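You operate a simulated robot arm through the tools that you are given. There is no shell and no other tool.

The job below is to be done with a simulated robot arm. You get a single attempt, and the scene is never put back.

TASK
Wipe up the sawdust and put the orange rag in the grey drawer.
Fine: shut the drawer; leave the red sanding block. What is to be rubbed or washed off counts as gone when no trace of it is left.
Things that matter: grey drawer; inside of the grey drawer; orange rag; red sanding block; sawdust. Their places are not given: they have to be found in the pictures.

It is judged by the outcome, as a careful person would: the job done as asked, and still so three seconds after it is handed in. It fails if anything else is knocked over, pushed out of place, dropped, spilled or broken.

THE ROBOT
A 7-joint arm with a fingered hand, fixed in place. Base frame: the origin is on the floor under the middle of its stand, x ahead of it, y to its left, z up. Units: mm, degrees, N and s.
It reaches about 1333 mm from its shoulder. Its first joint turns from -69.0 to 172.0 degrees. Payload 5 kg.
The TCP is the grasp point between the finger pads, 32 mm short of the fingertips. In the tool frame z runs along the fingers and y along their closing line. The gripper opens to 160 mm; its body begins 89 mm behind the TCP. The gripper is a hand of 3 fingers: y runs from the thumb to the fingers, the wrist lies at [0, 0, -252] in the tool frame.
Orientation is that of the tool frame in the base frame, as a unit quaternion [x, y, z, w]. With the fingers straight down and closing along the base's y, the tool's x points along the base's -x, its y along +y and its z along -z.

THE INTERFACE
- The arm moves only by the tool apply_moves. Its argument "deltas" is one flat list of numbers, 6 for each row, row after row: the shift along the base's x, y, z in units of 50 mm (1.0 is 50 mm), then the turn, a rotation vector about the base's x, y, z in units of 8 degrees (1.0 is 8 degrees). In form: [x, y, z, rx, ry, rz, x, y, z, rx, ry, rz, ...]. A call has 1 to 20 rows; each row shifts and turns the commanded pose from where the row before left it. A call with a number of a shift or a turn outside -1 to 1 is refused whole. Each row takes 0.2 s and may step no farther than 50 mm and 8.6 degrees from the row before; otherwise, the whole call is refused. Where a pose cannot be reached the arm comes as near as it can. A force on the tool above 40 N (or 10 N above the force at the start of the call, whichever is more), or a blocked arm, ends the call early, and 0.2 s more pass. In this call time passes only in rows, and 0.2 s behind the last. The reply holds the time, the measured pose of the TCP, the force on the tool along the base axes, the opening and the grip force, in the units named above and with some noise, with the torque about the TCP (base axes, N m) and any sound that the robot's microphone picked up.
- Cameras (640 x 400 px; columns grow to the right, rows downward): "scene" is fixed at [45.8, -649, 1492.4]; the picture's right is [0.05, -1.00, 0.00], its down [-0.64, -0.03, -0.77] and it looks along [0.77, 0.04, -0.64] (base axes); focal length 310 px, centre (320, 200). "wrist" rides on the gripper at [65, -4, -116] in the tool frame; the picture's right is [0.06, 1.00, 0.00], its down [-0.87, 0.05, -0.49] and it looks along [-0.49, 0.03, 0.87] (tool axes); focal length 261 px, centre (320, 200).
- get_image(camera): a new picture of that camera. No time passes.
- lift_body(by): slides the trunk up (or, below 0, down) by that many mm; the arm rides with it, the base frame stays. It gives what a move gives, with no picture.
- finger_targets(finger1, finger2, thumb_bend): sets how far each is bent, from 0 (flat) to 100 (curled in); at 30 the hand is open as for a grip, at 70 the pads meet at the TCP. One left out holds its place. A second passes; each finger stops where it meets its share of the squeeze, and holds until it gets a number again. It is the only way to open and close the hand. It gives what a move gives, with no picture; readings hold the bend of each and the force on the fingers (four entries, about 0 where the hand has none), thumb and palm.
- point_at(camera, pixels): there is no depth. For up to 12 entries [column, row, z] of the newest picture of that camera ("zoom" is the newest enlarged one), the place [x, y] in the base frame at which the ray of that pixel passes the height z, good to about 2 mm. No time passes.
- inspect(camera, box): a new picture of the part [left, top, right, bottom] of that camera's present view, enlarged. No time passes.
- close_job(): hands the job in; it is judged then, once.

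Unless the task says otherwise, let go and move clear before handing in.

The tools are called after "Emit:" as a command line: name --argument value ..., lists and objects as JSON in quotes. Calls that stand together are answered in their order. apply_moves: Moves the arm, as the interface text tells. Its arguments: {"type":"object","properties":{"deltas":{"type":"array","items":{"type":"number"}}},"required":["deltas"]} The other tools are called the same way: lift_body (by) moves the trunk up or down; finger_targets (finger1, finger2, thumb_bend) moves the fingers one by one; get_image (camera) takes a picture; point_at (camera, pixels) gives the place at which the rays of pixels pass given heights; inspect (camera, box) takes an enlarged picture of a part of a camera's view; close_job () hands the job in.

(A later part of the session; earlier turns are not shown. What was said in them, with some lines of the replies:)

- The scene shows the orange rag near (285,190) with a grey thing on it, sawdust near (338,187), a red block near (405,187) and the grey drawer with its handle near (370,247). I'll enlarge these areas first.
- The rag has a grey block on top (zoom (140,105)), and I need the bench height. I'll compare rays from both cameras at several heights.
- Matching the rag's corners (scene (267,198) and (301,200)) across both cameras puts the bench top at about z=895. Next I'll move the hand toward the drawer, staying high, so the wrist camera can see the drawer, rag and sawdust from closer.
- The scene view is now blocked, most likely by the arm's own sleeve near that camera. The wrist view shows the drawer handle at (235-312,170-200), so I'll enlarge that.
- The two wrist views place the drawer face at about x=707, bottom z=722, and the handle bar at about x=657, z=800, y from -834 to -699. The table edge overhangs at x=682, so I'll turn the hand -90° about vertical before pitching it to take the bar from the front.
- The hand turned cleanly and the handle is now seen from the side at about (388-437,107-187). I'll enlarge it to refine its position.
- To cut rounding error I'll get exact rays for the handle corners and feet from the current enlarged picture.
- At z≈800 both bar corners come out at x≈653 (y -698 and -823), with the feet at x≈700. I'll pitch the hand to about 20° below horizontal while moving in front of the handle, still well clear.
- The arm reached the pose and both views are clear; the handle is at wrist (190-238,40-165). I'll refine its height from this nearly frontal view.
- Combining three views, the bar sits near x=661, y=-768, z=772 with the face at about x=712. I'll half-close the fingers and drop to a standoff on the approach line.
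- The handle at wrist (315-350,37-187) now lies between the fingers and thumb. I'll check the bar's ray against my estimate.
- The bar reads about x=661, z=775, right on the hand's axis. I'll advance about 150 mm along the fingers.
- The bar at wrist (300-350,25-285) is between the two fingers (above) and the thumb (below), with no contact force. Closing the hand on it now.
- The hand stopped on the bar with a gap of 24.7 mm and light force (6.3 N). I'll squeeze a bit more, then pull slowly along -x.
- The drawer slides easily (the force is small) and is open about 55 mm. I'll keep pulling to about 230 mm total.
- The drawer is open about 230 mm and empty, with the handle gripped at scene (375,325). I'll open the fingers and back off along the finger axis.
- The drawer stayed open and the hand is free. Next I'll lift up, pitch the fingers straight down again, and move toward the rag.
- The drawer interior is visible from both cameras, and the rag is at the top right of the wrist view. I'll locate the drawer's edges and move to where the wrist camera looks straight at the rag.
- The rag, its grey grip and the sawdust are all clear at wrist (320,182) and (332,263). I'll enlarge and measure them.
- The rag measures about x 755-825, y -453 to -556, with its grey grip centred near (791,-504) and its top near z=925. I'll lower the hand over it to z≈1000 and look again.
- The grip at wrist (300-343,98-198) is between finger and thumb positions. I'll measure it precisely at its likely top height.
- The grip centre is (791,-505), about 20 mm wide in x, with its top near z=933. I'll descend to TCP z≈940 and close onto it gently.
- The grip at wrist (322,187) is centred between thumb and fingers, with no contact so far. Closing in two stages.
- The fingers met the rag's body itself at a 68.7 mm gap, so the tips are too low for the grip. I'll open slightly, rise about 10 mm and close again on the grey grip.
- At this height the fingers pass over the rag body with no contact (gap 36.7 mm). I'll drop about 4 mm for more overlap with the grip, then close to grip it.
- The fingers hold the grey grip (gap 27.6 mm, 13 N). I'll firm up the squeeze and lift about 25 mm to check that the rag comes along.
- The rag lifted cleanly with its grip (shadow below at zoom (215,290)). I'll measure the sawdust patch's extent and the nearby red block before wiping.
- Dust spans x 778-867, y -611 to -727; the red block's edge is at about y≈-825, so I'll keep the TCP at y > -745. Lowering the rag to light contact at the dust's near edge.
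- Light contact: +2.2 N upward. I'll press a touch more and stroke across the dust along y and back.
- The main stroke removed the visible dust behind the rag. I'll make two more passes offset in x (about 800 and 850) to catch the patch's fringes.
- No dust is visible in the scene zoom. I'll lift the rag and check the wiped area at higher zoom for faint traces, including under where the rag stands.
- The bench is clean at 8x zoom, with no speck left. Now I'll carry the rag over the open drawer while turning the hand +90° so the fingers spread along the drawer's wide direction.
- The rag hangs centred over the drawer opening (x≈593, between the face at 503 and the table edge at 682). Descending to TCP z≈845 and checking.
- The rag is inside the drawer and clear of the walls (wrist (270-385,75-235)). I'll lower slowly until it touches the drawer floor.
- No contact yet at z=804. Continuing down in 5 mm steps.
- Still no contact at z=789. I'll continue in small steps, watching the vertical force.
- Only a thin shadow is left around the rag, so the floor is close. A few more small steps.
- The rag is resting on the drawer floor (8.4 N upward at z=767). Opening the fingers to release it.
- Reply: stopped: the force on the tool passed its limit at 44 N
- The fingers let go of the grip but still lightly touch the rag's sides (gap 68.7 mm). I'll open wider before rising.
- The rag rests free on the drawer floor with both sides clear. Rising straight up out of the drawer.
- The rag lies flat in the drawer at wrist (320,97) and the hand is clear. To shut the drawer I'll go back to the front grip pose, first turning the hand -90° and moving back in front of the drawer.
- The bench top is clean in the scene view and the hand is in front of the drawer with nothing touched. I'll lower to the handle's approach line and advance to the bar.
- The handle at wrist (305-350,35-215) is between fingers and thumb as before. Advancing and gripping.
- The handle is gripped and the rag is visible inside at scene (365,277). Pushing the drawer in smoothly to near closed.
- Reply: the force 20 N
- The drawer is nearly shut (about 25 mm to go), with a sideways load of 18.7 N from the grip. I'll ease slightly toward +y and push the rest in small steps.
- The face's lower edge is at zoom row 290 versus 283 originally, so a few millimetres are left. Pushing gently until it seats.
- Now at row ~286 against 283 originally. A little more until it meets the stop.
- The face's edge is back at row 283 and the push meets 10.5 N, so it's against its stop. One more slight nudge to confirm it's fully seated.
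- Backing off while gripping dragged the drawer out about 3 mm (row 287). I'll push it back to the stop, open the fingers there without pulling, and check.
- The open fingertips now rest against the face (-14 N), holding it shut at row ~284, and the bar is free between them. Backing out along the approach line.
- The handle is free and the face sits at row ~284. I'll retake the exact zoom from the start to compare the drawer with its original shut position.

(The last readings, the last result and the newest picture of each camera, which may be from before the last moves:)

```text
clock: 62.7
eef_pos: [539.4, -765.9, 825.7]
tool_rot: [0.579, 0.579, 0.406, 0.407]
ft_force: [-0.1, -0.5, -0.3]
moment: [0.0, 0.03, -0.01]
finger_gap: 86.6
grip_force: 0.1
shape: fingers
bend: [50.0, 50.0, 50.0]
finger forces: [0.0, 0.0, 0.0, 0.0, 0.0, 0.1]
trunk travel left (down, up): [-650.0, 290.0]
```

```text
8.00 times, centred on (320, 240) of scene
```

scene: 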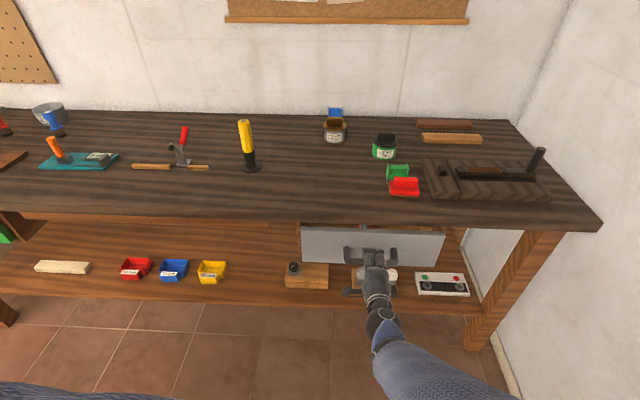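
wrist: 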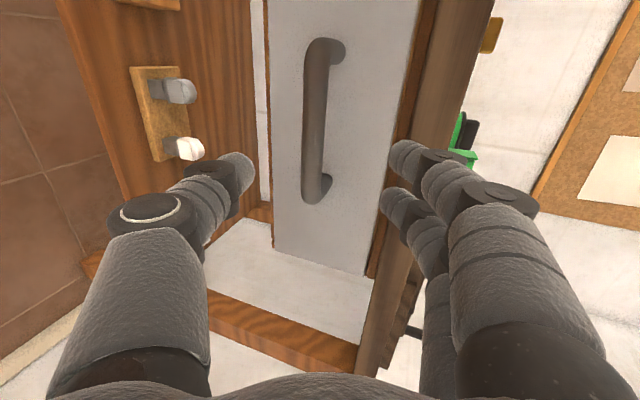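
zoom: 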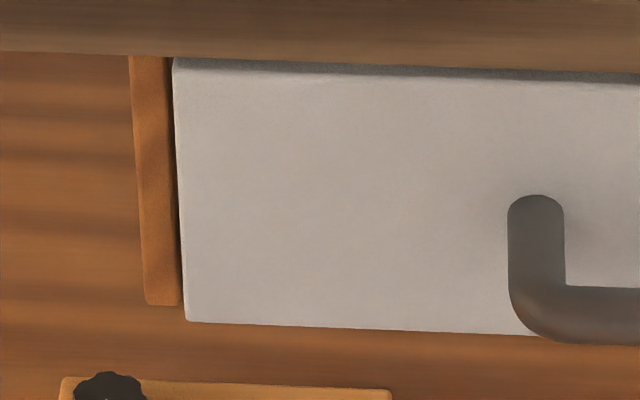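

Face corner (202,336), handle and red block match the starting picture, so the drawer is shut and the block untouched. I'll retreat the hand up and away and take a last look at everything.

Emit:
apply_moves --deltas '[-0.7, 0, 0.3, 0, 0, 0, -0.7, 0, 0.3, 0, 0, 0, 0, 0, 0.9, 0, 0, 0, 0, 0, 0.9, 0, 0, 0, 0, 0, 0.9, 0, 0, 0]'

Emit:
get_image --camera "scene"

Emit:
inspect --camera "scene" --box '[260, 160, 420, 260]'

Emit:
get_image --camera "wrist"

```text
clock: 63.9
eef_pos: [466.2, -763.0, 992.5]
tool_rot: [0.579, 0.579, 0.404, 0.407]
ft_force: [-0.5, 1.0, 0.2]
moment: [-0.01, 0.03, -0.04]
finger_gap: 87.0
grip_force: 0.0
shape: fingers
bend: [50.0, 50.0, 50.0]
finger forces: [0.1, 0.0, 0.1, 0.0, 0.0, 0.1]
trunk travel left (down, up): [-650.0, 290.0]
```

```text
taken
```

scene: 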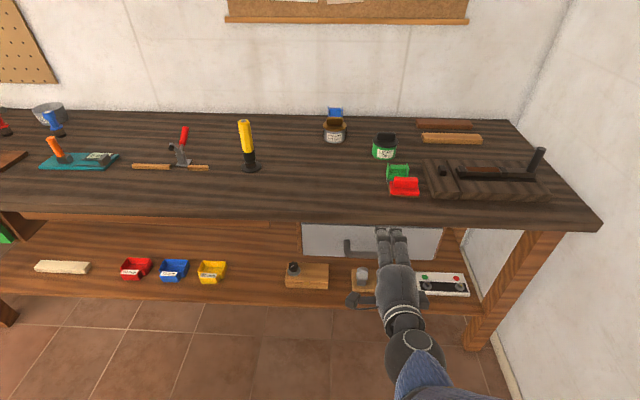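

```text
4.00 times, centred on (340, 210) of scene
```

zoom: 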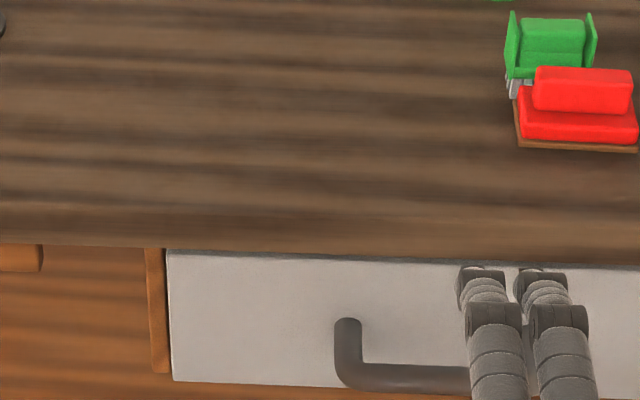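

```text
taken
```

wrist: 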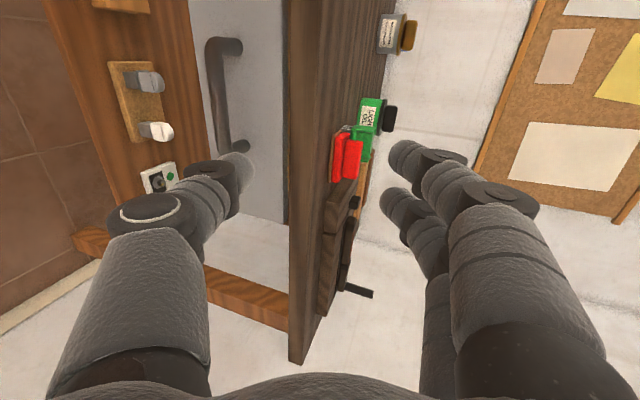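

The final pictures show a clean bench, the drawer shut at scene (300-443,222-262) with the rag inside, and the red block at (405,187) and other items where they started. The hand is free and clear, so I'm handing in.

Emit:
close_job

```text
The job is handed in.
```

The sawdust is wiped up, and the orange rag is in the grey drawer with the drawer shut. I've handed the job in but haven't seen a verdict.

- **Sawdust:** I wiped across the patch four times. At 8x zoom I could see no specks left on the bench.
- **Rag:** It was lying flat on the drawer floor when I last saw it, just before closing. One brief force spike of 44 N stopped the arm as the fingers let go of it. Nothing looked moved or damaged afterwards.
- **Drawer:** The front lines up with its starting picture to within about a millimetre.
- **Red sanding block and other items:** The sanding block was never touched. In the last pictures everything else in view is where it was at the start.
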